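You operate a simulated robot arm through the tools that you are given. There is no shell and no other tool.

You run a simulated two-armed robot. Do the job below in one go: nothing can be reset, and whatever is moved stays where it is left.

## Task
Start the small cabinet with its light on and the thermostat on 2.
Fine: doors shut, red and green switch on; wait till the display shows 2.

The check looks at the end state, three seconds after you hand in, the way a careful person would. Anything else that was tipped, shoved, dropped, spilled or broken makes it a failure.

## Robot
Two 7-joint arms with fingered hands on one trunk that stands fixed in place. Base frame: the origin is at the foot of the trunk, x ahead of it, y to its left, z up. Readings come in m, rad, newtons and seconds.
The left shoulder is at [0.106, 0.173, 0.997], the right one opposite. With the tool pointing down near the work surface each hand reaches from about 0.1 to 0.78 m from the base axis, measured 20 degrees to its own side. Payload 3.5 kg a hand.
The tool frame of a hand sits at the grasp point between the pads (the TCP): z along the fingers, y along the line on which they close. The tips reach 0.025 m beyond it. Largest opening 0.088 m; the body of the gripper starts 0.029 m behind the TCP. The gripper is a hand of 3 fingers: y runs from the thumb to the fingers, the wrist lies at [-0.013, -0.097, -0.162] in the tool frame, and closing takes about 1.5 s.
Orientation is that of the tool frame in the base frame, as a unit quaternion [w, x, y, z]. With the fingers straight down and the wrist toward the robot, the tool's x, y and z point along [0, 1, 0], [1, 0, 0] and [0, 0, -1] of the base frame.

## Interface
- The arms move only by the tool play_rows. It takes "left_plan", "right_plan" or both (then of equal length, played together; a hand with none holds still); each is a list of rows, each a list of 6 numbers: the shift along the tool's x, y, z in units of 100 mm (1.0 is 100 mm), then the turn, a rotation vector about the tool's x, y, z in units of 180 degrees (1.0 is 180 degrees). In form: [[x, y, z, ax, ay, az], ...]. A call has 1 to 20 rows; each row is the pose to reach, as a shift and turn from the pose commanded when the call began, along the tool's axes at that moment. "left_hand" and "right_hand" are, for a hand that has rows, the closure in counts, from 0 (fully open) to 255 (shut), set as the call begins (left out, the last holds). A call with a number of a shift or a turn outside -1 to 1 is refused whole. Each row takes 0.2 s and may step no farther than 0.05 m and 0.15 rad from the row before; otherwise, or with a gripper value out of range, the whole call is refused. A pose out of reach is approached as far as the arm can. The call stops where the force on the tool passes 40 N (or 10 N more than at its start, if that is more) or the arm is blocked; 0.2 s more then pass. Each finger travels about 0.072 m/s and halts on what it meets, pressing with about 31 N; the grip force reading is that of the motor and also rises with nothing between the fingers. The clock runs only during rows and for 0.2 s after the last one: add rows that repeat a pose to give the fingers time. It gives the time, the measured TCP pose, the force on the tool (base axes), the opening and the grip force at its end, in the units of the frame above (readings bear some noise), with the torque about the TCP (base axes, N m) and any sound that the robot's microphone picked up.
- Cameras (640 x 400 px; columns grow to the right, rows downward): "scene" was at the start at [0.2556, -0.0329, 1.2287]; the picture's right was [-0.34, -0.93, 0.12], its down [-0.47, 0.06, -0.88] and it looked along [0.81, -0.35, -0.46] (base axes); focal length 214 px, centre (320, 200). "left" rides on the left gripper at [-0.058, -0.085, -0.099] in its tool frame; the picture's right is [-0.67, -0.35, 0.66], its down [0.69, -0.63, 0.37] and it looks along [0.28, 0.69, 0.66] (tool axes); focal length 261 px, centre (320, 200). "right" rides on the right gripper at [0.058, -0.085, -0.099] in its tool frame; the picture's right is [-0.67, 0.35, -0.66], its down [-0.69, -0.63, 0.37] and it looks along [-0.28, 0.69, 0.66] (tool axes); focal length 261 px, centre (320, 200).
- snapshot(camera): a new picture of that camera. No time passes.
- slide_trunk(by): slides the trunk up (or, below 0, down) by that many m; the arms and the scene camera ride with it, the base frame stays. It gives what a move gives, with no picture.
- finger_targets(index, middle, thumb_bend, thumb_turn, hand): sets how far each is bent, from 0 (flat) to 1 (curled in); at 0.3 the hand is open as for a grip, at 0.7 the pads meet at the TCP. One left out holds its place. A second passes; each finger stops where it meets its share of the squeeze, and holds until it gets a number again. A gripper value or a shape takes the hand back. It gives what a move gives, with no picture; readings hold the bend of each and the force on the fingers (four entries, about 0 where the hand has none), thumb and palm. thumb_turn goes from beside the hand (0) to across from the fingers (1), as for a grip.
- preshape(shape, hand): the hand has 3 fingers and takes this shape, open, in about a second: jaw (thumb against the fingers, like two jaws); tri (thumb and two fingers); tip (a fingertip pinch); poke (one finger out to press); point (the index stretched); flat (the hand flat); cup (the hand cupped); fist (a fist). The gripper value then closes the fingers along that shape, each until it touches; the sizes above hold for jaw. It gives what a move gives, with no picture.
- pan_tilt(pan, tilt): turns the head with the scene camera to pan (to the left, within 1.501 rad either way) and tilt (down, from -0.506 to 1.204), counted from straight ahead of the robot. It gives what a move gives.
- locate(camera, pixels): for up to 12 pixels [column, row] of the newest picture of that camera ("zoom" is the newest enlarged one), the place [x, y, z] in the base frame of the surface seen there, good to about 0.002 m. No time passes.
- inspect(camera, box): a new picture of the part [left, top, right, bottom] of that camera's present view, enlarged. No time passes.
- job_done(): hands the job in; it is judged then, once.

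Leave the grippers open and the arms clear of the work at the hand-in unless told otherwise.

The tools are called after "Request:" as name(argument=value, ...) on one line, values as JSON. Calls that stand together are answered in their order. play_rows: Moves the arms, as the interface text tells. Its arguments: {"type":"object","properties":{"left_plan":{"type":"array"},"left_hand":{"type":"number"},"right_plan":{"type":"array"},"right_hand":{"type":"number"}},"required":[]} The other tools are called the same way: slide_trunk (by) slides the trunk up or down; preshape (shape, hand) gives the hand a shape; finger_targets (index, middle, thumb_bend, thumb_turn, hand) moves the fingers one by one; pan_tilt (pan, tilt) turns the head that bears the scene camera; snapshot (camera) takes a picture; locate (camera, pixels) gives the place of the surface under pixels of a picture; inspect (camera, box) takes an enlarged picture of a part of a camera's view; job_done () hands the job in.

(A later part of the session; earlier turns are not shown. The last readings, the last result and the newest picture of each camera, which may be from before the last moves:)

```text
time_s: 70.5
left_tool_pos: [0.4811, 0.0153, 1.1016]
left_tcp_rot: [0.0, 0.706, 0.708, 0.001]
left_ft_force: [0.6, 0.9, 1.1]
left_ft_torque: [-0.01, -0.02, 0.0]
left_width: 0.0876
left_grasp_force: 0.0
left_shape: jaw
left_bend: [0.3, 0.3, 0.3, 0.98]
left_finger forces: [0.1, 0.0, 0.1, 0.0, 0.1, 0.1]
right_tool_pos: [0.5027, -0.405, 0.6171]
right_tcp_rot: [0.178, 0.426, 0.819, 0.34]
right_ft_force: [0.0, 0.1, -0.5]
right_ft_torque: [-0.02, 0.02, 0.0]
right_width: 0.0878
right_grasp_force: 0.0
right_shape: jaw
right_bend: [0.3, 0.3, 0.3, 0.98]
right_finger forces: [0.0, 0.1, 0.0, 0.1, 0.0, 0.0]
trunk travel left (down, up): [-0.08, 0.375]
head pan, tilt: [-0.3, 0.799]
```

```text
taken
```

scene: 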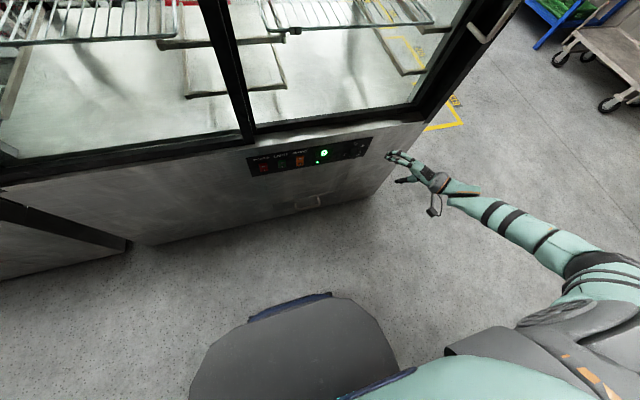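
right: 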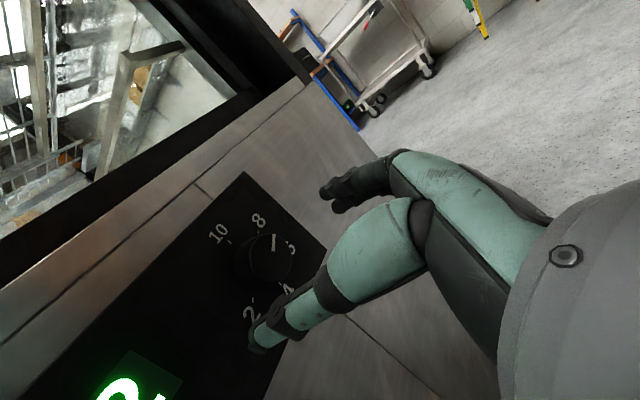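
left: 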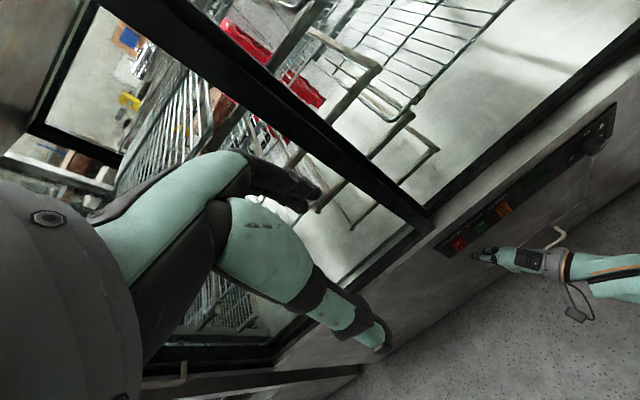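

Elbow is out again at (0.503,−0.405,0.617). Now I over-pronate: rotate 90° in 12 rows to straight-forward pointing with roll −90° (wrist on the right), moving toward (0.54,−0.36,0.57).

Request:
play_rows(right_plan=[[0.013, 0.005, 0.061, -0.0036, -0.0267, -0.032], [0.026, 0.011, 0.122, -0.0072, -0.0535, -0.0639], [0.039, 0.016, 0.182, -0.0108, -0.0802, -0.0959], [0.052, 0.022, 0.243, -0.0143, -0.107, -0.1278], [0.065, 0.027, 0.304, -0.0179, -0.1337, -0.1598], [0.078, 0.033, 0.365, -0.0215, -0.1605, -0.1917], [0.091, 0.038, 0.425, -0.0251, -0.1872, -0.2237], [0.104, 0.043, 0.486, -0.0287, -0.2139, -0.2556], [0.117, 0.049, 0.547, -0.0323, -0.2407, -0.2876], [0.13, 0.054, 0.608, -0.0358, -0.2674, -0.3195], [0.143, 0.06, 0.668, -0.0394, -0.2942, -0.3515], [0.156, 0.065, 0.729, -0.043, -0.3209, -0.3834], [0.156, 0.065, 0.729, -0.043, -0.3209, -0.3834]])

Request:
snapshot(camera="scene")

```text
time_s: 73.3
left_tool_pos: [0.4798, 0.0158, 1.1016]
left_tcp_rot: [0.0, 0.706, 0.708, 0.0]
left_ft_force: [-0.2, 0.3, 0.6]
left_ft_torque: [0.01, 0.01, -0.01]
left_width: 0.0879
left_grasp_force: 0.0
left_shape: jaw
left_bend: [0.3, 0.3, 0.3, 0.98]
left_finger forces: [0.0, 0.1, 0.1, 0.0, 0.1, 0.1]
right_tool_pos: [0.5394, -0.359, 0.5706]
right_tcp_rot: [0.708, 0.0, 0.706, 0.0]
right_ft_force: [0.2, -0.3, -0.4]
right_ft_torque: [0.04, -0.01, -0.02]
right_width: 0.088
right_grasp_force: 0.0
right_shape: jaw
right_bend: [0.3, 0.3, 0.3, 0.98]
right_finger forces: [0.0, 0.0, 0.0, 0.1, 0.0, 0.0]
trunk travel left (down, up): [-0.08, 0.375]
head pan, tilt: [-0.3, 0.799]
```

```text
taken
```

scene: 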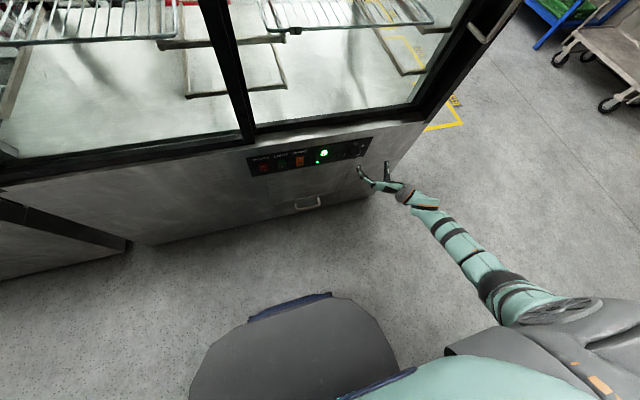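

Reached: roll −90° with the elbow out, no blocking. I align with the knob axis at stand-off x≈0.565, then test rolling +90° there.

Request:
play_rows(right_plan=[[0.09, 0.105, 0.085, 0, 0, 0], [0.17, 0.21, 0.17, 0, 0, 0], [0.26, 0.315, 0.256, 0, 0, 0], [0.26, 0.315, 0.256, 0, 0, 0]])

Request:
play_rows(right_plan=[[0, 0, 0, 0, 0, 0.04545], [0, 0, 0, 0, 0, 0.0909], [0, 0, 0, 0, 0, 0.13636], [0, 0, 0, 0, 0, 0.1818], [0, 0, 0, 0, 0, 0.22727], [0, 0, 0, 0, 0, 0.2727], [0, 0, 0, 0, 0, 0.31818], [0, 0, 0, 0, 0, 0.3636], [0, 0, 0, 0, 0, 0.40909], [0, 0, 0, 0, 0, 0.4545], [0, 0, 0, 0, 0, 0.5], [0, 0, 0, 0, 0, 0.5]])

Request:
snapshot(camera="scene")

```text
time_s: 74.3
left_tool_pos: [0.4802, 0.0169, 1.1018]
left_tcp_rot: [0.0, 0.707, 0.708, 0.0]
left_ft_force: [-0.5, -0.3, 0.0]
left_ft_torque: [-0.01, -0.02, -0.01]
left_width: 0.0875
left_grasp_force: 0.0
left_shape: jaw
left_bend: [0.3, 0.3, 0.3, 0.98]
left_finger forces: [0.0, 0.0, 0.0, 0.0, 0.0, 0.0]
right_tool_pos: [0.5635, -0.3283, 0.5439]
right_tcp_rot: [0.706, 0.0, 0.708, 0.0]
right_ft_force: [0.3, 0.2, -0.1]
right_ft_torque: [0.0, 0.0, 0.03]
right_width: 0.0878
right_grasp_force: 0.1
right_shape: jaw
right_bend: [0.3, 0.3, 0.3, 0.98]
right_finger forces: [0.1, 0.0, 0.1, 0.1, 0.0, 0.1]
trunk travel left (down, up): [-0.08, 0.375]
head pan, tilt: [-0.3, 0.799]
```

```text
time_s: 76.9
left_tool_pos: [0.4794, 0.0152, 1.1018]
left_tcp_rot: [0.0, 0.707, 0.707, 0.0]
left_ft_force: [0.5, -0.1, -0.1]
left_ft_torque: [0.02, 0.0, 0.0]
left_width: 0.0876
left_grasp_force: 0.1
left_shape: jaw
left_bend: [0.3, 0.3, 0.3, 0.98]
left_finger forces: [0.0, 0.0, 0.1, 0.0, 0.0, 0.1]
right_tool_pos: [0.5579, -0.3357, 0.5521]
right_tcp_rot: [0.5, 0.501, 0.5, 0.5]
right_ft_force: [0.2, -0.2, 0.3]
right_ft_torque: [0.0, 0.0, 0.0]
right_width: 0.0878
right_grasp_force: 0.0
right_shape: jaw
right_bend: [0.3, 0.3, 0.3, 0.98]
right_finger forces: [0.1, 0.0, 0.0, 0.0, 0.0, 0.1]
right hand out of reach, approached as far as the arm can: row 8, 9, 10, 11, 12
trunk travel left (down, up): [-0.08, 0.375]
head pan, tilt: [-0.3, 0.799]
```

```text
taken
```

scene: 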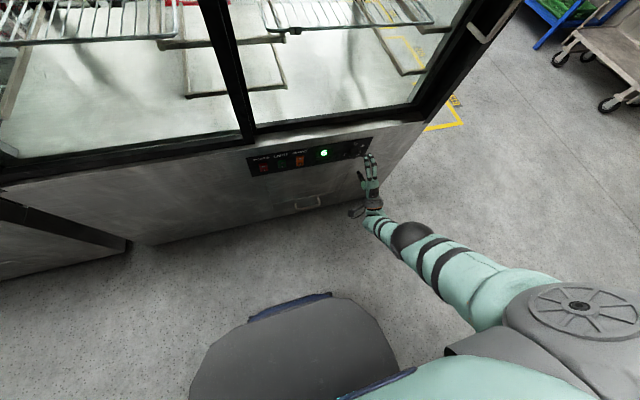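

Roll from −90° to about −25° is exact; at 0° it falls 1 cm short because the arm is nearly straight. Lowering the trunk will give slack. I roll back to −90° while rising 6 cm, then lower the trunk 0.07 m.

Request:
play_rows(right_plan=[[0.007, 0.056, 0.002, 0, 0, -0.04545], [0.015, 0.113, 0.004, 0, 0, -0.0909], [0.022, 0.169, 0.005, 0, 0, -0.13636], [0.029, 0.225, 0.007, 0, 0, -0.1818], [0.036, 0.282, 0.009, 0, 0, -0.22727], [0.044, 0.338, 0.011, 0, 0, -0.2727], [0.051, 0.395, 0.013, 0, 0, -0.31818], [0.058, 0.451, 0.015, 0, 0, -0.3636], [0.065, 0.507, 0.016, 0, 0, -0.40909], [0.073, 0.564, 0.018, 0, 0, -0.4545], [0.08, 0.62, 0.02, 0, 0, -0.5], [0.08, 0.62, 0.02, 0, 0, -0.5]])

Request:
slide_trunk(by=-0.07)

Request:
snapshot(camera="scene")

```text
time_s: 79.5
left_tool_pos: [0.4795, 0.0173, 1.1008]
left_tcp_rot: [-0.001, 0.707, 0.708, 0.0]
left_ft_force: [-0.1, -0.1, 0.7]
left_ft_torque: [0.0, 0.04, -0.02]
left_width: 0.0876
left_grasp_force: 0.1
left_shape: jaw
left_bend: [0.3, 0.3, 0.3, 0.98]
left_finger forces: [0.0, 0.1, 0.0, 0.0, 0.0, 0.1]
right_tool_pos: [0.6228, -0.3759, 0.5334]
right_tcp_rot: [0.706, -0.002, 0.708, 0.0]
right_ft_force: [-13.1, 14.7, -8.1]
right_ft_torque: [-0.51, -0.04, 0.83]
right_width: 0.0878
right_grasp_force: 0.1
right_shape: jaw
right_bend: [0.26, 0.24, 0.3, 0.98]
right_finger forces: [8.3, 12.1, 0.0, 0.0, 0.0, 0.0]
right hand out of reach, approached as far as the arm can: row 1, 2, 3, 4, 5, 6, 7, 8, 9, 10, 11, 12
trunk travel left (down, up): [-0.08, 0.375]
head pan, tilt: [-0.3, 0.799]
```

```text
time_s: 80.6
left_tool_pos: [0.4779, 0.0171, 1.0326]
left_tcp_rot: [0.001, 0.706, 0.708, 0.0]
left_ft_force: [-0.7, -0.4, -0.4]
left_ft_torque: [0.01, -0.02, 0.03]
left_width: 0.0879
left_grasp_force: 0.0
left_shape: jaw
left_bend: [0.3, 0.3, 0.3, 0.98]
left_finger forces: [0.0, 0.0, 0.0, 0.1, 0.1, 0.0]
right_tool_pos: [0.5952, -0.3746, 0.3727]
right_tcp_rot: [0.655, 0.001, 0.756, 0.001]
right_ft_force: [1.0, 0.1, -0.5]
right_ft_torque: [0.01, 0.0, -0.01]
right_width: 0.0881
right_grasp_force: 0.0
right_shape: jaw
right_bend: [0.3, 0.3, 0.3, 0.98]
right_finger forces: [0.1, 0.1, 0.0, 0.1, 0.1, 0.0]
trunk travel left (down, up): [-0.01, 0.445]
head pan, tilt: [-0.3, 0.799]
```

```text
taken
```

scene: 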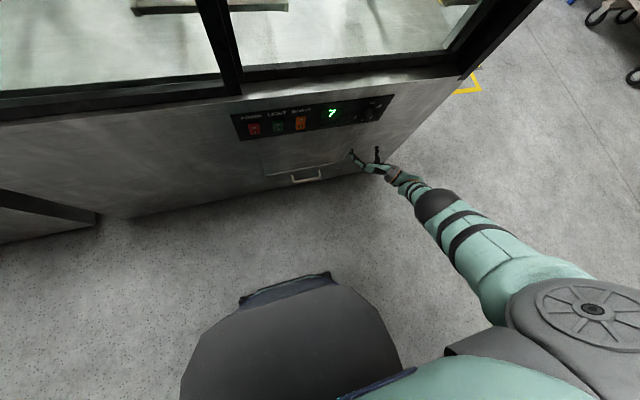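

That roll-back strayed: the arm brushed the panel (13–15 N) and is now low at (0.595,−0.375,0.373), and the display reads 7. I check the panel and knob at once.

Request:
inspect(camera="scene", box=[225, 80, 401, 190])

Request:
inspect(camera="scene", box=[345, 95, 401, 130])

Request:
inspect(camera="scene", box=[330, 140, 460, 220])

```text
3.64 times, centred on (313, 135) of scene
```

zoom: 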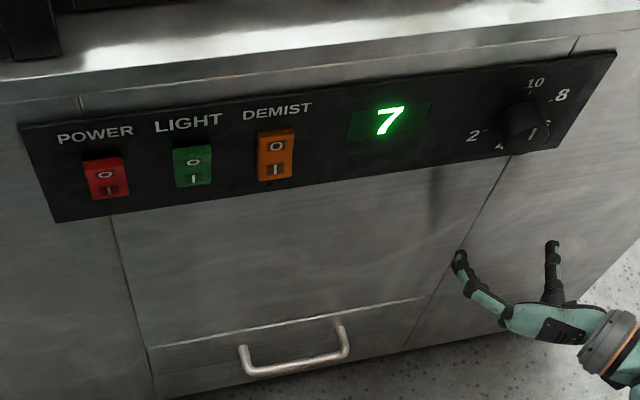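

```text
11.43 times, centred on (373, 112) of scene
```

zoom: 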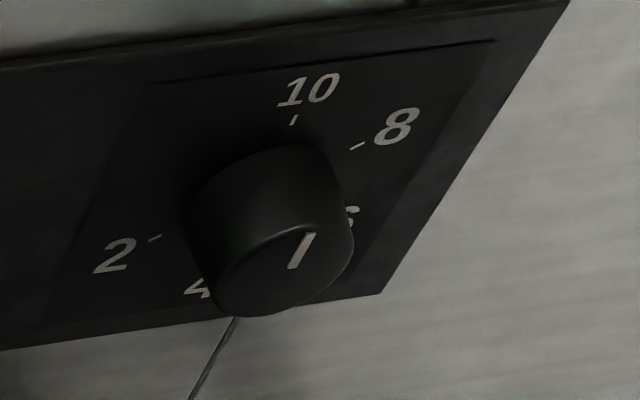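

```text
4.92 times, centred on (395, 180) of scene
```

zoom: 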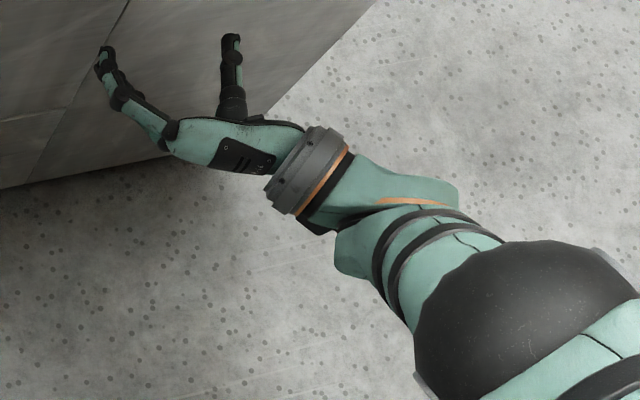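

The brush turned the knob counter-clockwise to 10 (pointer now at about 4°, its upper end); no harm done, but it now needs 240° clockwise. It turns easily. I back the hand off and level it: 5 cm back, 8 cm up, pitch −8°.

Request:
play_rows(right_plan=[[-0.1, 0, -0.2, 0, -0.01, 0], [-0.3, 0, -0.4, 0, -0.02, 0], [-0.5, 0, -0.55, 0, -0.034, 0], [-0.72, 0, -0.61, 0, -0.0456, 0], [-0.72, 0, -0.61, 0, -0.0456, 0]])

Request:
snapshot(camera="scene")

```text
time_s: 81.8
left_tool_pos: [0.4801, 0.0153, 1.0313]
left_tcp_rot: [0.0, 0.706, 0.708, 0.0]
left_ft_force: [0.5, 0.3, 0.4]
left_ft_torque: [-0.01, 0.0, -0.01]
left_width: 0.0877
left_grasp_force: 0.1
left_shape: jaw
left_bend: [0.3, 0.3, 0.3, 0.98]
left_finger forces: [0.0, 0.0, 0.0, 0.1, 0.0, 0.0]
right_tool_pos: [0.5734, -0.406, 0.3969]
right_tcp_rot: [0.707, 0.001, 0.707, 0.001]
right_ft_force: [-0.7, -0.2, 0.8]
right_ft_torque: [0.0, 0.01, 0.0]
right_width: 0.0881
right_grasp_force: 0.0
right_shape: jaw
right_bend: [0.3, 0.3, 0.3, 0.98]
right_finger forces: [0.0, 0.0, 0.0, 0.0, 0.1, 0.0]
right hand out of reach, approached as far as the arm can: row 1, 2, 3, 4, 5
trunk travel left (down, up): [-0.01, 0.445]
head pan, tilt: [-0.3, 0.799]
```

```text
taken
```

scene: 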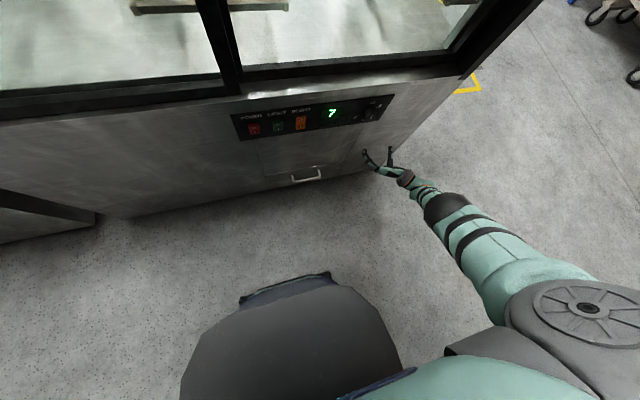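

The arm is at an awkward joint branch (stretched, off target). I return to the yawed palm-down pose, up and back, to restore the good posture.

Request:
play_rows(right_plan=[[-0.06, 0, -0.1, 0.0036, 0.0267, 0.032], [-0.15, -0.005, -0.2, 0.0072, 0.0535, 0.0639], [-0.23, -0.01, -0.27, 0.0108, 0.0802, 0.0959], [-0.31, -0.015, -0.33, 0.0143, 0.107, 0.1278], [-0.39, -0.02, -0.38, 0.0179, 0.1337, 0.1598], [-0.47, -0.02, -0.43, 0.0215, 0.1605, 0.1917], [-0.55, -0.025, -0.48, 0.0251, 0.1872, 0.2237], [-0.63, -0.03, -0.53, 0.0287, 0.2139, 0.2556], [-0.7, -0.03, -0.57, 0.0323, 0.2407, 0.2876], [-0.77, -0.035, -0.6, 0.0358, 0.2674, 0.3195], [-0.84, -0.04, -0.63, 0.0394, 0.2942, 0.3515], [-0.9, -0.04, -0.63, 0.043, 0.3209, 0.3834], [-0.9, -0.04, -0.63, 0.043, 0.3209, 0.3834]])

Request:
snapshot(camera="scene")

```text
time_s: 84.6
left_tool_pos: [0.4802, 0.0166, 1.032]
left_tcp_rot: [0.0, 0.707, 0.707, 0.0]
left_ft_force: [0.7, -0.1, -1.1]
left_ft_torque: [-0.01, -0.02, -0.01]
left_width: 0.0877
left_grasp_force: 0.0
left_shape: jaw
left_bend: [0.3, 0.3, 0.3, 0.98]
left_finger forces: [0.0, 0.0, 0.1, 0.1, 0.0, 0.0]
right_tool_pos: [0.5494, -0.4666, 0.4152]
right_tcp_rot: [0.176, 0.427, 0.819, 0.34]
right_ft_force: [0.4, 0.3, -0.4]
right_ft_torque: [-0.04, -0.01, 0.0]
right_width: 0.0881
right_grasp_force: 0.1
right_shape: jaw
right_bend: [0.3, 0.3, 0.3, 0.98]
right_finger forces: [0.0, 0.1, 0.1, 0.0, 0.0, 0.0]
right hand out of reach, approached as far as the arm can: row 1, 2, 3, 4, 5, 6, 7, 8, 9, 10, 11, 12, 13
trunk travel left (down, up): [-0.01, 0.445]
head pan, tilt: [-0.3, 0.799]
```

```text
taken
```

scene: 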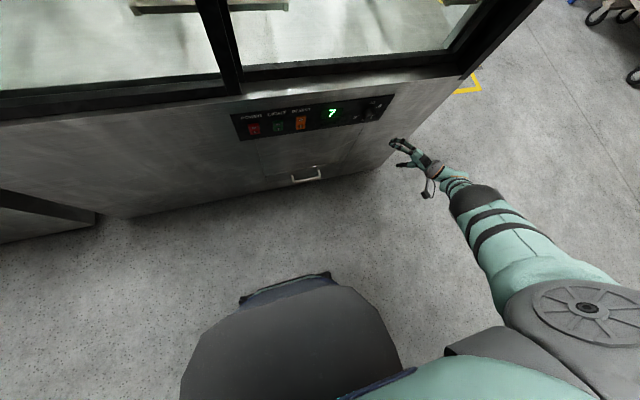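

The arm looks fully stretched. I locate elbow and forearm points to understand the posture.

Request:
locate(camera="scene", pixels=[[475, 200], [455, 205], [490, 190], [455, 182], [470, 215], [500, 240], [540, 270], [430, 165], [405, 150], [590, 310]])

Request:
inspect(camera="scene", box=[380, 120, 540, 260])

```text
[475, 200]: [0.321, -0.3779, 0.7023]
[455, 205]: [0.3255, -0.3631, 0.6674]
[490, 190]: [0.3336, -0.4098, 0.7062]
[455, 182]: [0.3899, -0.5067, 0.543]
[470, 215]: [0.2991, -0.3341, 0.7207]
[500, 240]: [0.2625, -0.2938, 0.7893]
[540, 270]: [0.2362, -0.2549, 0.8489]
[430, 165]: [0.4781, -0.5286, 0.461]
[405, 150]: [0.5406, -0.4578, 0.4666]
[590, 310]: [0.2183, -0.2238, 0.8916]
```

```text
2.86 times, centred on (460, 190) of scene
```

zoom: 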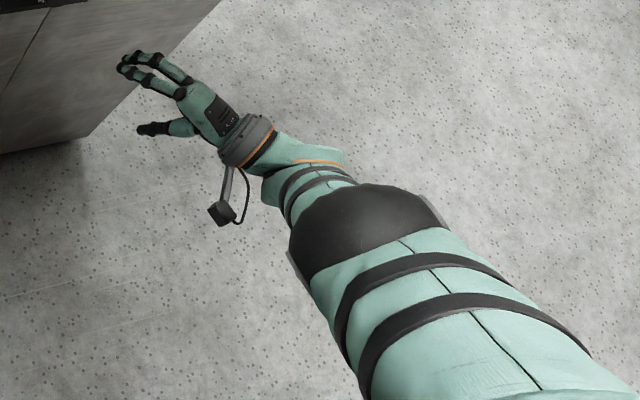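

The elbow is straight (shoulder to wrist 0.67 m), a singular pose. I try to free it by commanding the hand up 10 cm, back 5 cm and pitching it back to pointing down.

Request:
play_rows(right_plan=[[0.036, 0.052, -0.125, 0.031, 0, 0], [0.072, 0.105, -0.25, 0.0625, 0, 0], [0.108, 0.157, -0.375, 0.094, 0, 0], [0.144, 0.209, -0.5, 0.125, 0, 0], [0.18, 0.261, -0.625, 0.156, 0, 0], [0.215, 0.314, -0.75, 0.1875, 0, 0], [0.251, 0.366, -0.875, 0.219, 0, 0], [0.287, 0.418, -0.997, 0.25, 0, 0], [0.287, 0.418, -0.997, 0.25, 0, 0]])

Request:
snapshot(camera="scene")

```text
time_s: 86.6
left_tool_pos: [0.48, 0.0158, 1.0307]
left_tcp_rot: [0.0, 0.707, 0.708, 0.0]
left_ft_force: [0.1, 0.4, -0.1]
left_ft_torque: [0.01, -0.01, 0.0]
left_width: 0.0875
left_grasp_force: 0.0
left_shape: jaw
left_bend: [0.3, 0.3, 0.3, 0.98]
left_finger forces: [0.1, 0.0, 0.1, 0.0, 0.0, 0.1]
right_tool_pos: [0.5875, -0.575, 0.4577]
right_tcp_rot: [-0.001, 0.461, 0.887, 0.002]
right_ft_force: [-0.2, -0.6, -0.1]
right_ft_torque: [0.02, -0.02, 0.02]
right_width: 0.088
right_grasp_force: 0.1
right_shape: jaw
right_bend: [0.3, 0.3, 0.3, 0.98]
right_finger forces: [0.0, 0.0, 0.0, 0.0, 0.0, 0.0]
right hand out of reach, approached as far as the arm can: row 1, 2, 3, 4, 5, 6, 7, 8, 9
trunk travel left (down, up): [-0.01, 0.445]
head pan, tilt: [-0.3, 0.799]
```

```text
taken
```

scene: 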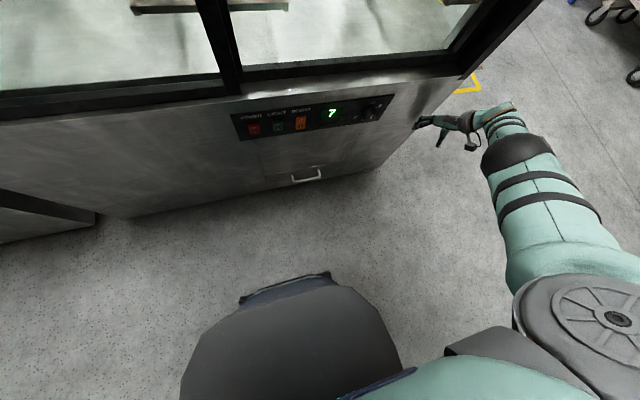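

Still straight. I'll swing the stretched arm back to the right, away from the cabinet, then bring the hand inward to make the elbow flex. First swing: 10 cm back-right, twice.

Request:
play_rows(right_plan=[[0.02, -0.25, 0, 0, 0, 0], [0.035, -0.5, 0, 0, 0, 0], [0.05, -0.75, 0, 0, 0, 0], [0.07, -1.0, 0, 0, 0, 0]])

Request:
play_rows(right_plan=[[0.02, -0.25, 0, 0, 0, 0], [0.035, -0.5, 0, 0, 0, 0], [0.05, -0.75, 0, 0, 0, 0], [0.07, -1.0, 0, 0, 0, 0]])

Request:
snapshot(camera="scene")

```text
time_s: 87.6
left_tool_pos: [0.4807, 0.0152, 1.032]
left_tcp_rot: [0.0, 0.706, 0.708, 0.0]
left_ft_force: [0.5, -0.4, -0.2]
left_ft_torque: [-0.02, 0.02, -0.03]
left_width: 0.0878
left_grasp_force: 0.1
left_shape: jaw
left_bend: [0.3, 0.3, 0.3, 0.98]
left_finger forces: [0.0, 0.0, 0.0, 0.0, 0.0, 0.1]
right_tool_pos: [0.5063, -0.629, 0.4556]
right_tcp_rot: [0.0, 0.46, 0.888, 0.002]
right_ft_force: [0.6, 0.7, -0.5]
right_ft_torque: [-0.02, 0.0, -0.01]
right_width: 0.088
right_grasp_force: 0.0
right_shape: jaw
right_bend: [0.3, 0.3, 0.3, 0.98]
right_finger forces: [0.0, 0.1, 0.0, 0.0, 0.0, 0.1]
right hand out of reach, approached as far as the arm can: row 1, 2, 3, 4
trunk travel left (down, up): [-0.01, 0.445]
head pan, tilt: [-0.3, 0.799]
```

```text
time_s: 88.6
left_tool_pos: [0.4811, 0.0157, 1.0323]
left_tcp_rot: [0.0, 0.707, 0.707, 0.0]
left_ft_force: [0.0, 0.3, -0.4]
left_ft_torque: [-0.01, -0.02, -0.01]
left_width: 0.0875
left_grasp_force: 0.0
left_shape: jaw
left_bend: [0.3, 0.3, 0.3, 0.98]
left_finger forces: [0.0, 0.1, 0.1, 0.0, 0.1, 0.1]
right_tool_pos: [0.4216, -0.6705, 0.4593]
right_tcp_rot: [0.001, 0.461, 0.887, 0.002]
right_ft_force: [-0.9, 0.3, -0.7]
right_ft_torque: [-0.03, -0.01, 0.0]
right_width: 0.0882
right_grasp_force: 0.0
right_shape: jaw
right_bend: [0.3, 0.3, 0.3, 0.98]
right_finger forces: [0.0, 0.1, 0.0, 0.0, 0.1, 0.0]
right hand out of reach, approached as far as the arm can: row 3, 4
trunk travel left (down, up): [-0.01, 0.445]
head pan, tilt: [-0.3, 0.799]
```

```text
taken
```

scene: 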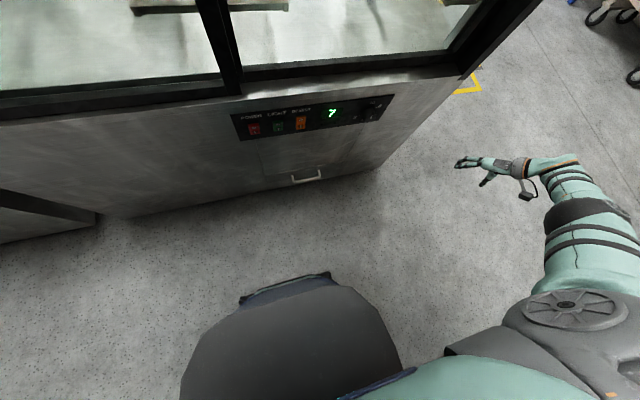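

Now clear of the cabinet at (0.42,−0.67,0.46). I bring the hand inward: 10 cm left, 5 cm up.

Request:
play_rows(right_plan=[[0.205, 0.142, -0.125, 0, 0, 0], [0.41, 0.285, -0.25, 0, 0, 0], [0.615, 0.43, -0.375, 0, 0, 0], [0.82, 0.57, -0.5, 0, 0, 0], [0.82, 0.57, -0.5, 0, 0, 0]])

Request:
snapshot(camera="scene")

```text
time_s: 89.8
left_tool_pos: [0.4809, 0.0156, 1.0319]
left_tcp_rot: [-0.001, 0.707, 0.708, 0.0]
left_ft_force: [-0.2, -0.1, 0.6]
left_ft_torque: [0.01, 0.0, 0.0]
left_width: 0.0876
left_grasp_force: 0.0
left_shape: jaw
left_bend: [0.3, 0.3, 0.3, 0.98]
left_finger forces: [0.1, 0.1, 0.0, 0.0, 0.0, 0.0]
right_tool_pos: [0.4221, -0.5703, 0.5084]
right_tcp_rot: [0.0, 0.462, 0.887, 0.001]
right_ft_force: [0.6, 0.0, 0.2]
right_ft_torque: [-0.02, -0.01, -0.04]
right_width: 0.0882
right_grasp_force: 0.1
right_shape: jaw
right_bend: [0.3, 0.3, 0.3, 0.98]
right_finger forces: [0.0, 0.0, 0.0, 0.0, 0.0, 0.0]
trunk travel left (down, up): [-0.01, 0.445]
head pan, tilt: [-0.3, 0.799]
```

```text
taken
```

scene: 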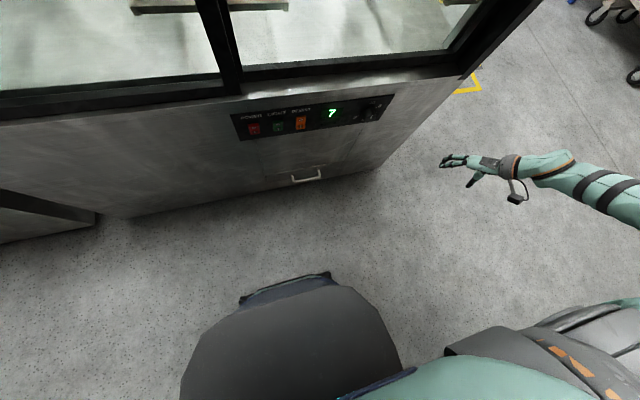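

The elbow is bent and out again: (0.422,−0.570,0.508), exact. I move toward the knob area (5 cm forward, 10 cm left, 5 cm up), then rotate to forward pointing with roll −90° (102° in 13 rows).

Request:
play_rows(right_plan=[[0.133, 0.245, -0.125, 0, 0, 0], [0.265, 0.49, -0.25, 0, 0, 0], [0.4, 0.735, -0.375, 0, 0, 0], [0.53, 0.98, -0.5, 0, 0, 0]])

Request:
play_rows(right_plan=[[0, 0, 0, -0.0183, -0.0352, -0.0183], [0, 0, 0, -0.0366, -0.0704, -0.0366], [0, 0, 0, -0.0549, -0.1056, -0.0549], [0, 0, 0, -0.0732, -0.1408, -0.0732], [0, 0, 0, -0.0915, -0.176, -0.0915], [0, 0, 0, -0.1098, -0.2112, -0.1098], [0, 0, 0, -0.1281, -0.2465, -0.1281], [0, 0, 0, -0.1464, -0.2817, -0.1464], [0, 0, 0, -0.1647, -0.3169, -0.1647], [0, 0, 0, -0.183, -0.3521, -0.183], [0, 0, 0, -0.2013, -0.3873, -0.2013], [0, 0, 0, -0.2196, -0.4225, -0.2196], [0, 0, 0, -0.2379, -0.4577, -0.2379], [0, 0, 0, -0.2379, -0.4577, -0.2379]])

Request:
snapshot(camera="scene")

```text
time_s: 90.8
left_tool_pos: [0.4801, 0.0159, 1.031]
left_tcp_rot: [0.0, 0.706, 0.708, 0.0]
left_ft_force: [-0.6, 0.2, 0.3]
left_ft_torque: [0.01, -0.03, 0.02]
left_width: 0.0878
left_grasp_force: 0.0
left_shape: jaw
left_bend: [0.3, 0.3, 0.3, 0.98]
left_finger forces: [0.0, 0.0, 0.1, 0.0, 0.0, 0.0]
right_tool_pos: [0.4703, -0.4689, 0.5582]
right_tcp_rot: [0.0, 0.462, 0.887, 0.001]
right_ft_force: [-0.4, 0.3, 0.3]
right_ft_torque: [0.0, -0.01, -0.04]
right_width: 0.0879
right_grasp_force: 0.0
right_shape: jaw
right_bend: [0.3, 0.3, 0.3, 0.98]
right_finger forces: [0.1, 0.1, 0.1, 0.0, 0.0, 0.0]
trunk travel left (down, up): [-0.01, 0.445]
head pan, tilt: [-0.3, 0.799]
```

```text
time_s: 93.8
left_tool_pos: [0.4803, 0.0159, 1.0311]
left_tcp_rot: [0.0, 0.707, 0.707, 0.0]
left_ft_force: [0.5, 0.2, 0.3]
left_ft_torque: [-0.03, 0.02, 0.02]
left_width: 0.0876
left_grasp_force: 0.0
left_shape: jaw
left_bend: [0.3, 0.3, 0.3, 0.98]
left_finger forces: [0.0, 0.1, 0.0, 0.1, 0.1, 0.0]
right_tool_pos: [0.4719, -0.47, 0.5592]
right_tcp_rot: [0.709, 0.0, 0.705, 0.001]
right_ft_force: [-0.3, -0.1, 0.0]
right_ft_torque: [-0.01, -0.03, 0.04]
right_width: 0.088
right_grasp_force: 0.1
right_shape: jaw
right_bend: [0.3, 0.3, 0.3, 0.98]
right_finger forces: [0.1, 0.0, 0.1, 0.1, 0.0, 0.0]
trunk travel left (down, up): [-0.01, 0.445]
head pan, tilt: [-0.3, 0.799]
```

```text
taken
```

scene: 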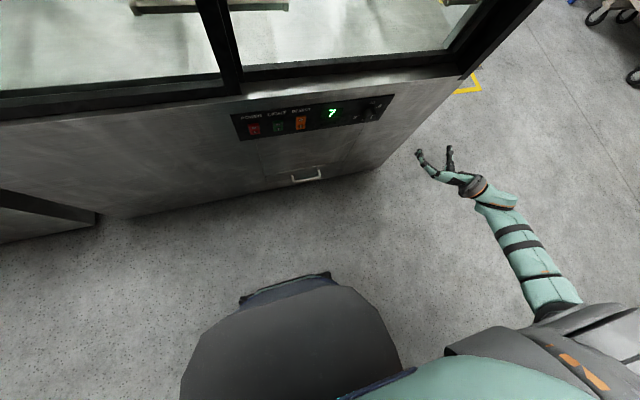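

Good: roll −90° at (0.472,−0.470,0.559), elbow out. I move to the knob's axis at stand-off x≈0.565 in two moves.

Request:
play_rows(right_plan=[[0.04, 0.25, 0.1, 0, 0, 0], [0.08, 0.5, 0.2, 0, 0, 0], [0.12, 0.75, 0.3, 0, 0, 0], [0.15, 1.0, 0.4, 0, 0, 0]])

Request:
play_rows(right_plan=[[0, 0.15, 0.17, 0, 0, 0], [0, 0.3, 0.34, 0, 0, 0], [0, 0.425, 0.5, 0, 0, 0], [0, 0.425, 0.5, 0, 0, 0]])

Request:
snapshot(camera="scene")

```text
time_s: 94.8
left_tool_pos: [0.4802, 0.0154, 1.0308]
left_tcp_rot: [-0.001, 0.706, 0.708, -0.001]
left_ft_force: [-0.8, -0.3, 0.5]
left_ft_torque: [-0.02, -0.01, 0.04]
left_width: 0.0878
left_grasp_force: 0.0
left_shape: jaw
left_bend: [0.3, 0.3, 0.3, 0.98]
left_finger forces: [0.1, 0.0, 0.0, 0.1, 0.1, 0.1]
right_tool_pos: [0.5117, -0.3709, 0.546]
right_tcp_rot: [0.708, 0.002, 0.706, 0.0]
right_ft_force: [0.1, 0.1, -0.3]
right_ft_torque: [-0.01, 0.02, 0.02]
right_width: 0.0879
right_grasp_force: 0.2
right_shape: jaw
right_bend: [0.3, 0.3, 0.3, 0.98]
right_finger forces: [0.0, 0.1, 0.1, 0.0, 0.1, 0.0]
trunk travel left (down, up): [-0.01, 0.445]
head pan, tilt: [-0.3, 0.799]
```

```text
time_s: 95.8
left_tool_pos: [0.4801, 0.0157, 1.0314]
left_tcp_rot: [0.0, 0.707, 0.708, 0.001]
left_ft_force: [0.6, 0.0, 0.9]
left_ft_torque: [-0.01, 0.02, 0.0]
left_width: 0.0877
left_grasp_force: 0.0
left_shape: jaw
left_bend: [0.3, 0.3, 0.3, 0.98]
left_finger forces: [0.0, 0.0, 0.0, 0.0, 0.0, 0.0]
right_tool_pos: [0.5619, -0.3286, 0.5464]
right_tcp_rot: [0.707, 0.001, 0.707, 0.0]
right_ft_force: [0.1, -0.3, -0.5]
right_ft_torque: [-0.02, 0.0, 0.01]
right_width: 0.0877
right_grasp_force: 0.0
right_shape: jaw
right_bend: [0.3, 0.3, 0.3, 0.98]
right_finger forces: [0.1, 0.1, 0.0, 0.1, 0.1, 0.1]
trunk travel left (down, up): [-0.01, 0.445]
head pan, tilt: [-0.3, 0.799]
```

```text
taken
```

scene: 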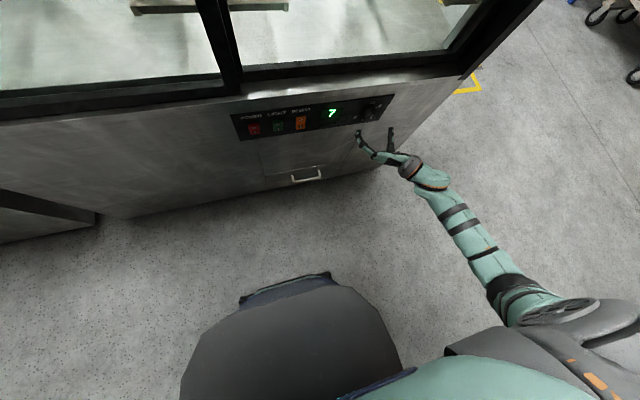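

At (0.562,−0.329,0.546), clear in front of the knob. I test the roll range here: first −45° (to −135°) with 6 rows.

Request:
play_rows(right_plan=[[0, 0, 0, 0, 0, -0.042], [0, 0, 0, 0, 0, -0.083], [0, 0, 0, 0, 0, -0.125], [0, 0, 0, 0, 0, -0.167], [0, 0, 0, 0, 0, -0.208], [0, 0, 0, 0, 0, -0.25], [0, 0, 0, 0, 0, -0.25]])

Request:
snapshot(camera="scene")

```text
time_s: 97.4
left_tool_pos: [0.4801, 0.0162, 1.032]
left_tcp_rot: [0.001, 0.707, 0.707, 0.0]
left_ft_force: [-0.1, 0.2, 0.4]
left_ft_torque: [0.03, -0.05, 0.0]
left_width: 0.0879
left_grasp_force: 0.0
left_shape: jaw
left_bend: [0.3, 0.3, 0.3, 0.98]
left_finger forces: [0.0, 0.0, 0.0, 0.0, 0.1, 0.0]
right_tool_pos: [0.5605, -0.327, 0.5446]
right_tcp_rot: [0.654, -0.271, 0.653, -0.27]
right_ft_force: [0.4, 0.3, -0.2]
right_ft_torque: [-0.01, 0.03, -0.02]
right_width: 0.088
right_grasp_force: 0.0
right_shape: jaw
right_bend: [0.3, 0.3, 0.3, 0.98]
right_finger forces: [0.1, 0.1, 0.0, 0.0, 0.0, 0.1]
trunk travel left (down, up): [-0.01, 0.445]
head pan, tilt: [-0.3, 0.799]
```

```text
taken
```

scene: 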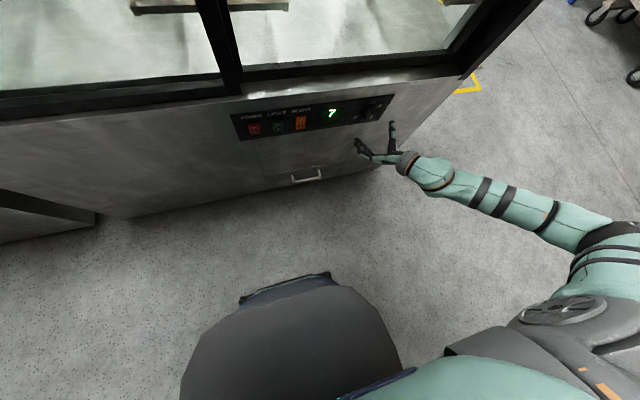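

Exact at roll −135°. I try 35° further (to −170°).

Request:
play_rows(right_plan=[[0, 0, 0, 0, 0, -0.04], [0, 0, 0, 0, 0, -0.08], [0, 0, 0, 0, 0, -0.12], [0, 0, 0, 0, 0, -0.16], [0, 0, 0, 0, 0, -0.195], [0, 0, 0, 0, 0, -0.195]])

Request:
snapshot(camera="scene")

```text
time_s: 98.8
left_tool_pos: [0.4794, 0.0158, 1.0302]
left_tcp_rot: [0.0, 0.707, 0.708, 0.001]
left_ft_force: [0.3, 0.7, -1.1]
left_ft_torque: [0.0, 0.0, -0.05]
left_width: 0.0877
left_grasp_force: 0.0
left_shape: jaw
left_bend: [0.3, 0.3, 0.3, 0.98]
left_finger forces: [0.1, 0.1, 0.0, 0.0, 0.0, 0.0]
right_tool_pos: [0.5615, -0.3274, 0.544]
right_tcp_rot: [0.542, -0.454, 0.541, -0.455]
right_ft_force: [-0.9, -0.2, 0.2]
right_ft_torque: [0.01, 0.05, -0.03]
right_width: 0.0878
right_grasp_force: 0.1
right_shape: jaw
right_bend: [0.3, 0.3, 0.3, 0.98]
right_finger forces: [0.0, 0.1, 0.0, 0.0, 0.0, 0.0]
trunk travel left (down, up): [-0.01, 0.445]
head pan, tilt: [-0.3, 0.799]
```

```text
taken
```

scene: 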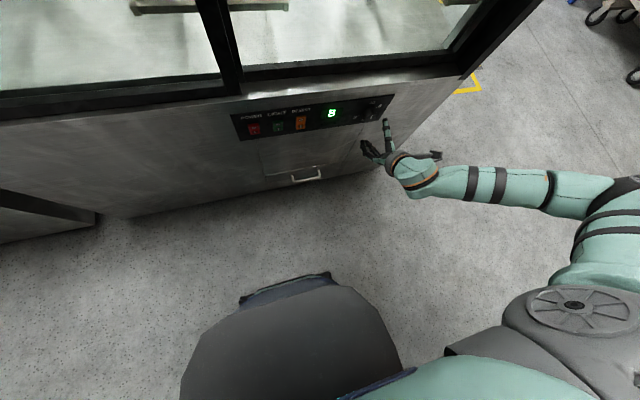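

Exact again at −170°. So one stroke can cover about 120°, and two strokes give the needed 240°. I advance to grip depth (TCP x≈0.612, tips ≈0.637, panel 0.645) with the hand open.

Request:
play_rows(right_plan=[[0, 0, 0.12, 0, 0, 0], [0, 0, 0.24, 0, 0, 0], [0, 0, 0.34, 0, 0, 0], [0, 0, 0.43, 0, 0, 0], [0, 0, 0.505, 0, 0, 0], [0, 0, 0.505, 0, 0, 0]])

Request:
inspect(camera="scene", box=[330, 80, 442, 150])

Request:
snapshot(camera="right")

```text
time_s: 100.2
left_tool_pos: [0.4805, 0.0164, 1.0309]
left_tcp_rot: [0.001, 0.707, 0.708, 0.0]
left_ft_force: [-0.7, 0.3, -0.1]
left_ft_torque: [-0.01, 0.01, -0.01]
left_width: 0.0875
left_grasp_force: 0.0
left_shape: jaw
left_bend: [0.3, 0.3, 0.3, 0.98]
left_finger forces: [0.1, 0.0, 0.0, 0.0, 0.1, 0.1]
right_tool_pos: [0.6121, -0.3274, 0.5446]
right_tcp_rot: [0.542, -0.453, 0.542, -0.455]
right_ft_force: [0.2, 0.0, -0.4]
right_ft_torque: [0.01, -0.02, 0.01]
right_width: 0.088
right_grasp_force: 0.0
right_shape: jaw
right_bend: [0.3, 0.3, 0.3, 0.98]
right_finger forces: [0.1, 0.0, 0.0, 0.0, 0.0, 0.1]
trunk travel left (down, up): [-0.01, 0.445]
head pan, tilt: [-0.3, 0.799]
```

```text
5.71 times, centred on (386, 115) of scene
```

zoom: 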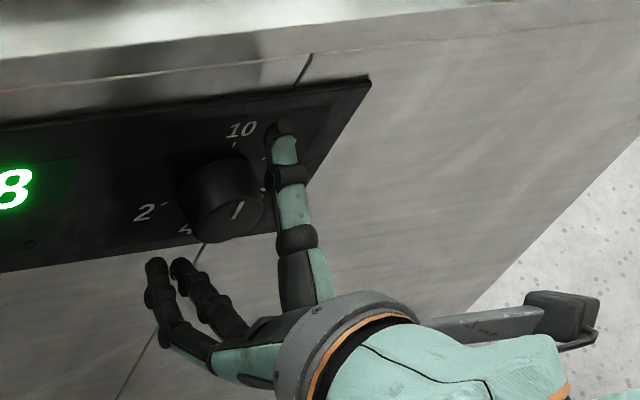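

```text
taken
```

right: 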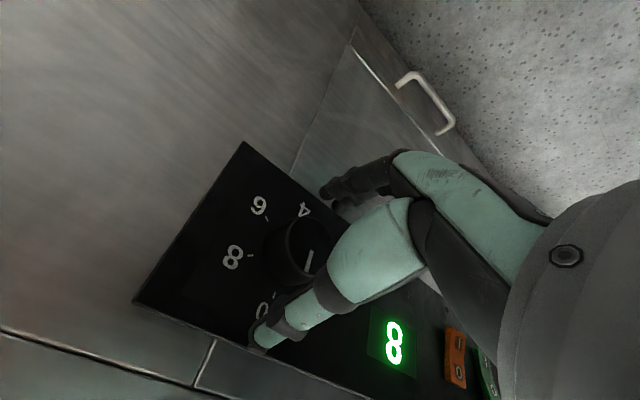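

Hand straddles the knob: thumb above, two fingers below. Now I close the hand on the knob and hold for 1.8 s.

Request:
play_rows(right_plan=[[0, 0, 0, 0, 0, 0], [0, 0, 0, 0, 0, 0], [0, 0, 0, 0, 0, 0], [0, 0, 0, 0, 0, 0], [0, 0, 0, 0, 0, 0], [0, 0, 0, 0, 0, 0], [0, 0, 0, 0, 0, 0], [0, 0, 0, 0, 0, 0], [0, 0, 0, 0, 0, 0]], right_hand=255)

Request:
inspect(camera="scene", box=[330, 80, 442, 150])

Request:
inspect(camera="right", box=[180, 150, 400, 370])

```text
time_s: 102.2
left_tool_pos: [0.4796, 0.0156, 1.0307]
left_tcp_rot: [0.0, 0.706, 0.708, 0.0]
left_ft_force: [-0.5, -0.4, 0.7]
left_ft_torque: [0.0, 0.02, -0.01]
left_width: 0.0877
left_grasp_force: 0.1
left_shape: jaw
left_bend: [0.3, 0.3, 0.3, 0.98]
left_finger forces: [0.1, 0.0, 0.0, 0.0, 0.0, 0.1]
right_tool_pos: [0.6124, -0.3291, 0.5451]
right_tcp_rot: [0.542, -0.454, 0.542, -0.455]
right_ft_force: [0.2, -1.5, 0.2]
right_ft_torque: [0.02, 0.01, -0.03]
right_width: 0.0286
right_grasp_force: 30.9
right_shape: jaw
right_bend: [0.74, 0.55, 0.73, 1.0]
right_finger forces: [17.7, 9.9, 0.0, 0.1, 28.2, 0.1]
trunk travel left (down, up): [-0.01, 0.445]
head pan, tilt: [-0.3, 0.799]
```

```text
5.71 times, centred on (386, 115) of scene
```

zoom: 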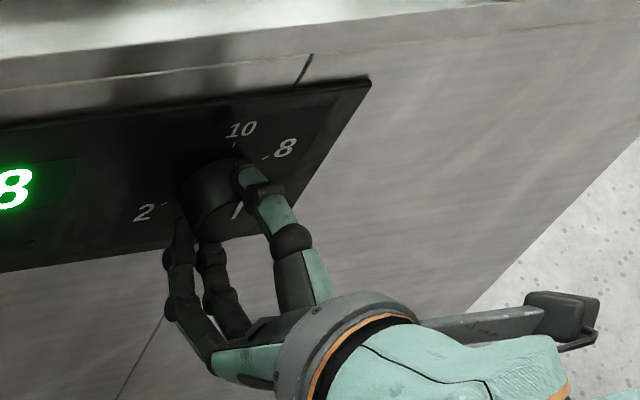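

```text
1.82 times, centred on (290, 260) of right
```

zoom: 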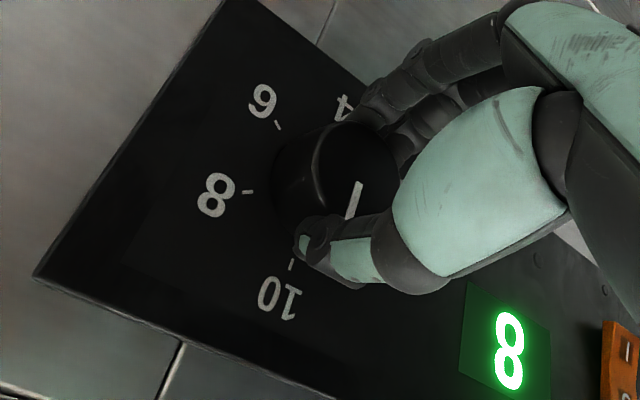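

Gripped (fingers 17.7 and 9.9 N, thumb 28 N). I turn clockwise the first 56° in 7 rows and check.

Request:
play_rows(right_plan=[[0, 0, 0, 0, 0, 0.0444], [0, 0, 0, 0, 0, 0.0889], [0, 0, 0, 0, 0, 0.1333], [0, 0, 0, 0, 0, 0.1778], [0, 0, 0, 0, 0, 0.2222], [0, 0, 0, 0, 0, 0.2667], [0, 0, 0, 0, 0, 0.3111], [0, 0, 0, 0, 0, 0.3111]])

Request:
inspect(camera="scene", box=[330, 80, 442, 150])

Request:
inspect(camera="right", box=[180, 150, 400, 370])

```text
time_s: 104.0
left_tool_pos: [0.4791, 0.016, 1.0322]
left_tcp_rot: [0.0, 0.707, 0.708, 0.0]
left_ft_force: [0.4, -0.1, -0.2]
left_ft_torque: [0.0, 0.01, -0.01]
left_width: 0.0877
left_grasp_force: 0.1
left_shape: jaw
left_bend: [0.3, 0.3, 0.3, 0.98]
left_finger forces: [0.1, 0.0, 0.0, 0.0, 0.0, 0.0]
right_tool_pos: [0.6121, -0.328, 0.5447]
right_tcp_rot: [0.693, -0.146, 0.691, -0.147]
right_ft_force: [3.6, -6.0, 7.5]
right_ft_torque: [0.05, -0.13, -0.15]
right_width: 0.0279
right_grasp_force: 31.4
right_shape: jaw
right_bend: [0.74, 0.56, 0.73, 1.0]
right_finger forces: [15.8, 9.8, 0.0, 0.0, 33.9, 0.0]
trunk travel left (down, up): [-0.01, 0.445]
head pan, tilt: [-0.3, 0.799]
```

```text
5.71 times, centred on (386, 115) of scene
```

zoom: 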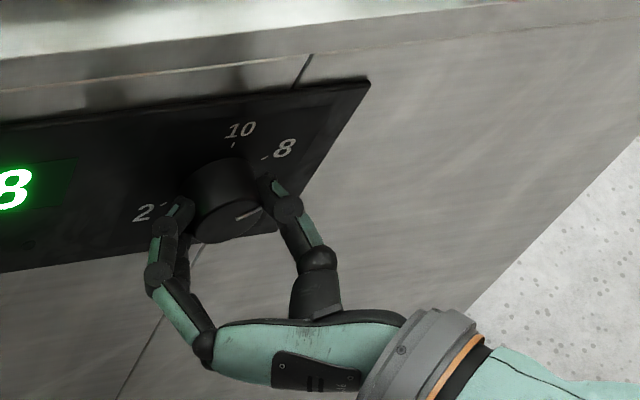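

```text
1.82 times, centred on (290, 260) of right
```

zoom: 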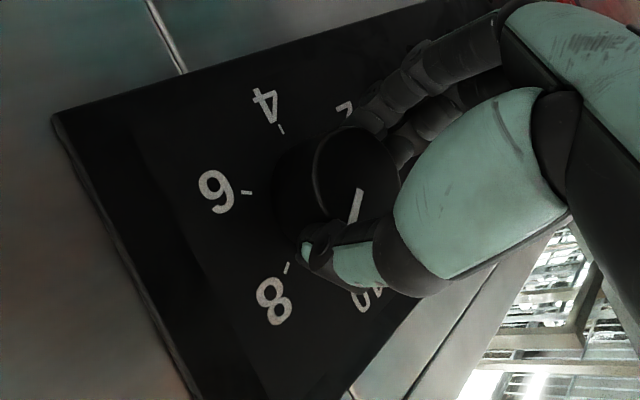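

The knob turns with the hand (pointer now near 8). I continue 64° more to roll −50°.

Request:
play_rows(right_plan=[[0, 0, 0, 0, 0, 0.0444], [0, 0, 0, 0, 0, 0.0889], [0, 0, 0, 0, 0, 0.1333], [0, 0, 0, 0, 0, 0.1778], [0, 0, 0, 0, 0, 0.2222], [0, 0, 0, 0, 0, 0.2667], [0, 0, 0, 0, 0, 0.3111], [0, 0, 0, 0, 0, 0.3556], [0, 0, 0, 0, 0, 0.3556]])

Request:
inspect(camera="scene", box=[330, 80, 442, 150])

Request:
inspect(camera="right", box=[180, 150, 400, 370])

```text
time_s: 106.0
left_tool_pos: [0.4795, 0.0163, 1.032]
left_tcp_rot: [0.0, 0.706, 0.708, 0.0]
left_ft_force: [0.6, 0.0, -0.8]
left_ft_torque: [-0.01, -0.01, 0.01]
left_width: 0.0878
left_grasp_force: 0.0
left_shape: jaw
left_bend: [0.3, 0.3, 0.3, 0.98]
left_finger forces: [0.1, 0.1, 0.0, 0.0, 0.1, 0.0]
right_tool_pos: [0.6117, -0.3267, 0.5444]
right_tcp_rot: [0.665, 0.242, 0.663, 0.242]
right_ft_force: [2.3, -1.3, 3.9]
right_ft_torque: [0.02, -0.09, -0.01]
right_width: 0.0277
right_grasp_force: 31.1
right_shape: jaw
right_bend: [0.74, 0.55, 0.73, 1.0]
right_finger forces: [18.5, 12.0, 0.0, 0.0, 28.9, 0.1]
trunk travel left (down, up): [-0.01, 0.445]
head pan, tilt: [-0.3, 0.799]
```

```text
5.71 times, centred on (386, 115) of scene
```

zoom: 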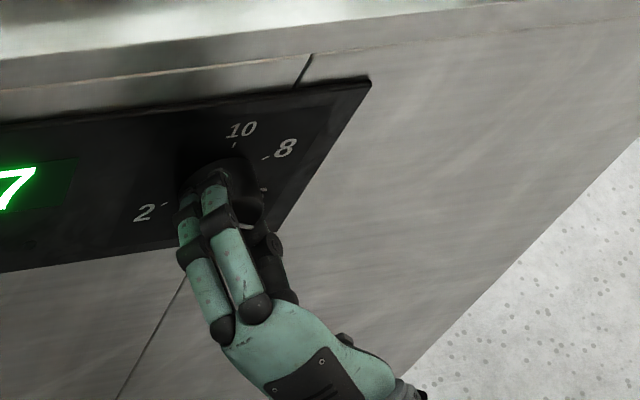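

```text
1.82 times, centred on (290, 260) of right
```

zoom: 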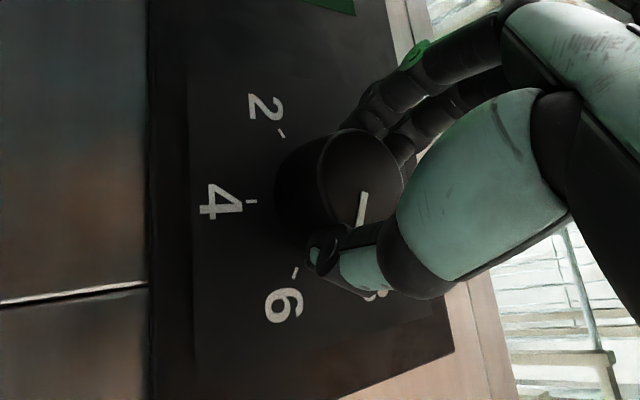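

The pointer is now at about 109° (just short of 6), so ~131° remain. I open the hand, then retract 5 cm.

Request:
play_rows(right_plan=[[0, 0, 0, 0, 0, 0], [0, 0, 0, 0, 0, 0], [0, 0, 0, 0, 0, 0], [0, 0, 0, 0, 0, 0], [0, 0, 0, 0, 0, 0], [0, 0, 0, 0, 0, 0], [0, 0, 0, 0, 0, 0], [0, 0, -0.1, 0, 0, 0], [0, 0, -0.2, 0, 0, 0], [0, 0, -0.35, 0, 0, 0], [0, 0, -0.505, 0, 0, 0], [0, 0, -0.505, 0, 0, 0]], right_hand=0)

Request:
inspect(camera="scene", box=[330, 80, 442, 150])

Request:
inspect(camera="right", box=[180, 150, 400, 370])

```text
time_s: 108.6
left_tool_pos: [0.4807, 0.0148, 1.031]
left_tcp_rot: [0.0, 0.707, 0.707, 0.001]
left_ft_force: [-0.1, -1.0, 0.1]
left_ft_torque: [0.0, 0.02, 0.01]
left_width: 0.0876
left_grasp_force: 0.1
left_shape: jaw
left_bend: [0.3, 0.3, 0.3, 0.98]
left_finger forces: [0.0, 0.1, 0.0, 0.1, 0.0, 0.1]
right_tool_pos: [0.5624, -0.3279, 0.5429]
right_tcp_rot: [0.664, 0.241, 0.664, 0.243]
right_ft_force: [0.0, -0.3, 0.4]
right_ft_torque: [0.01, 0.0, 0.01]
right_width: 0.0872
right_grasp_force: 0.1
right_shape: jaw
right_bend: [0.3, 0.3, 0.3, 0.98]
right_finger forces: [0.0, 0.0, 0.0, 0.0, 0.1, 0.0]
trunk travel left (down, up): [-0.01, 0.445]
head pan, tilt: [-0.3, 0.799]
```

```text
5.71 times, centred on (386, 115) of scene
```

zoom: 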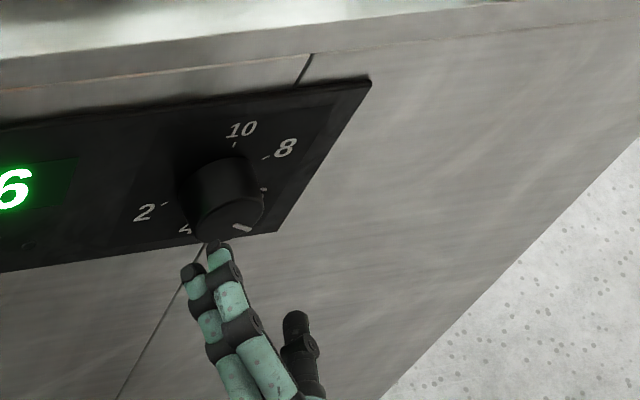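

```text
1.82 times, centred on (290, 260) of right
```

zoom: 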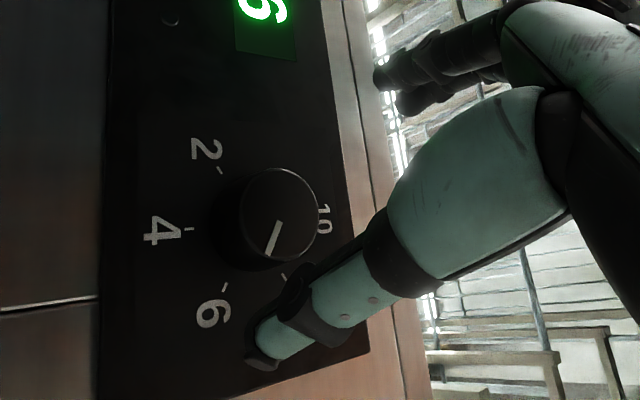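

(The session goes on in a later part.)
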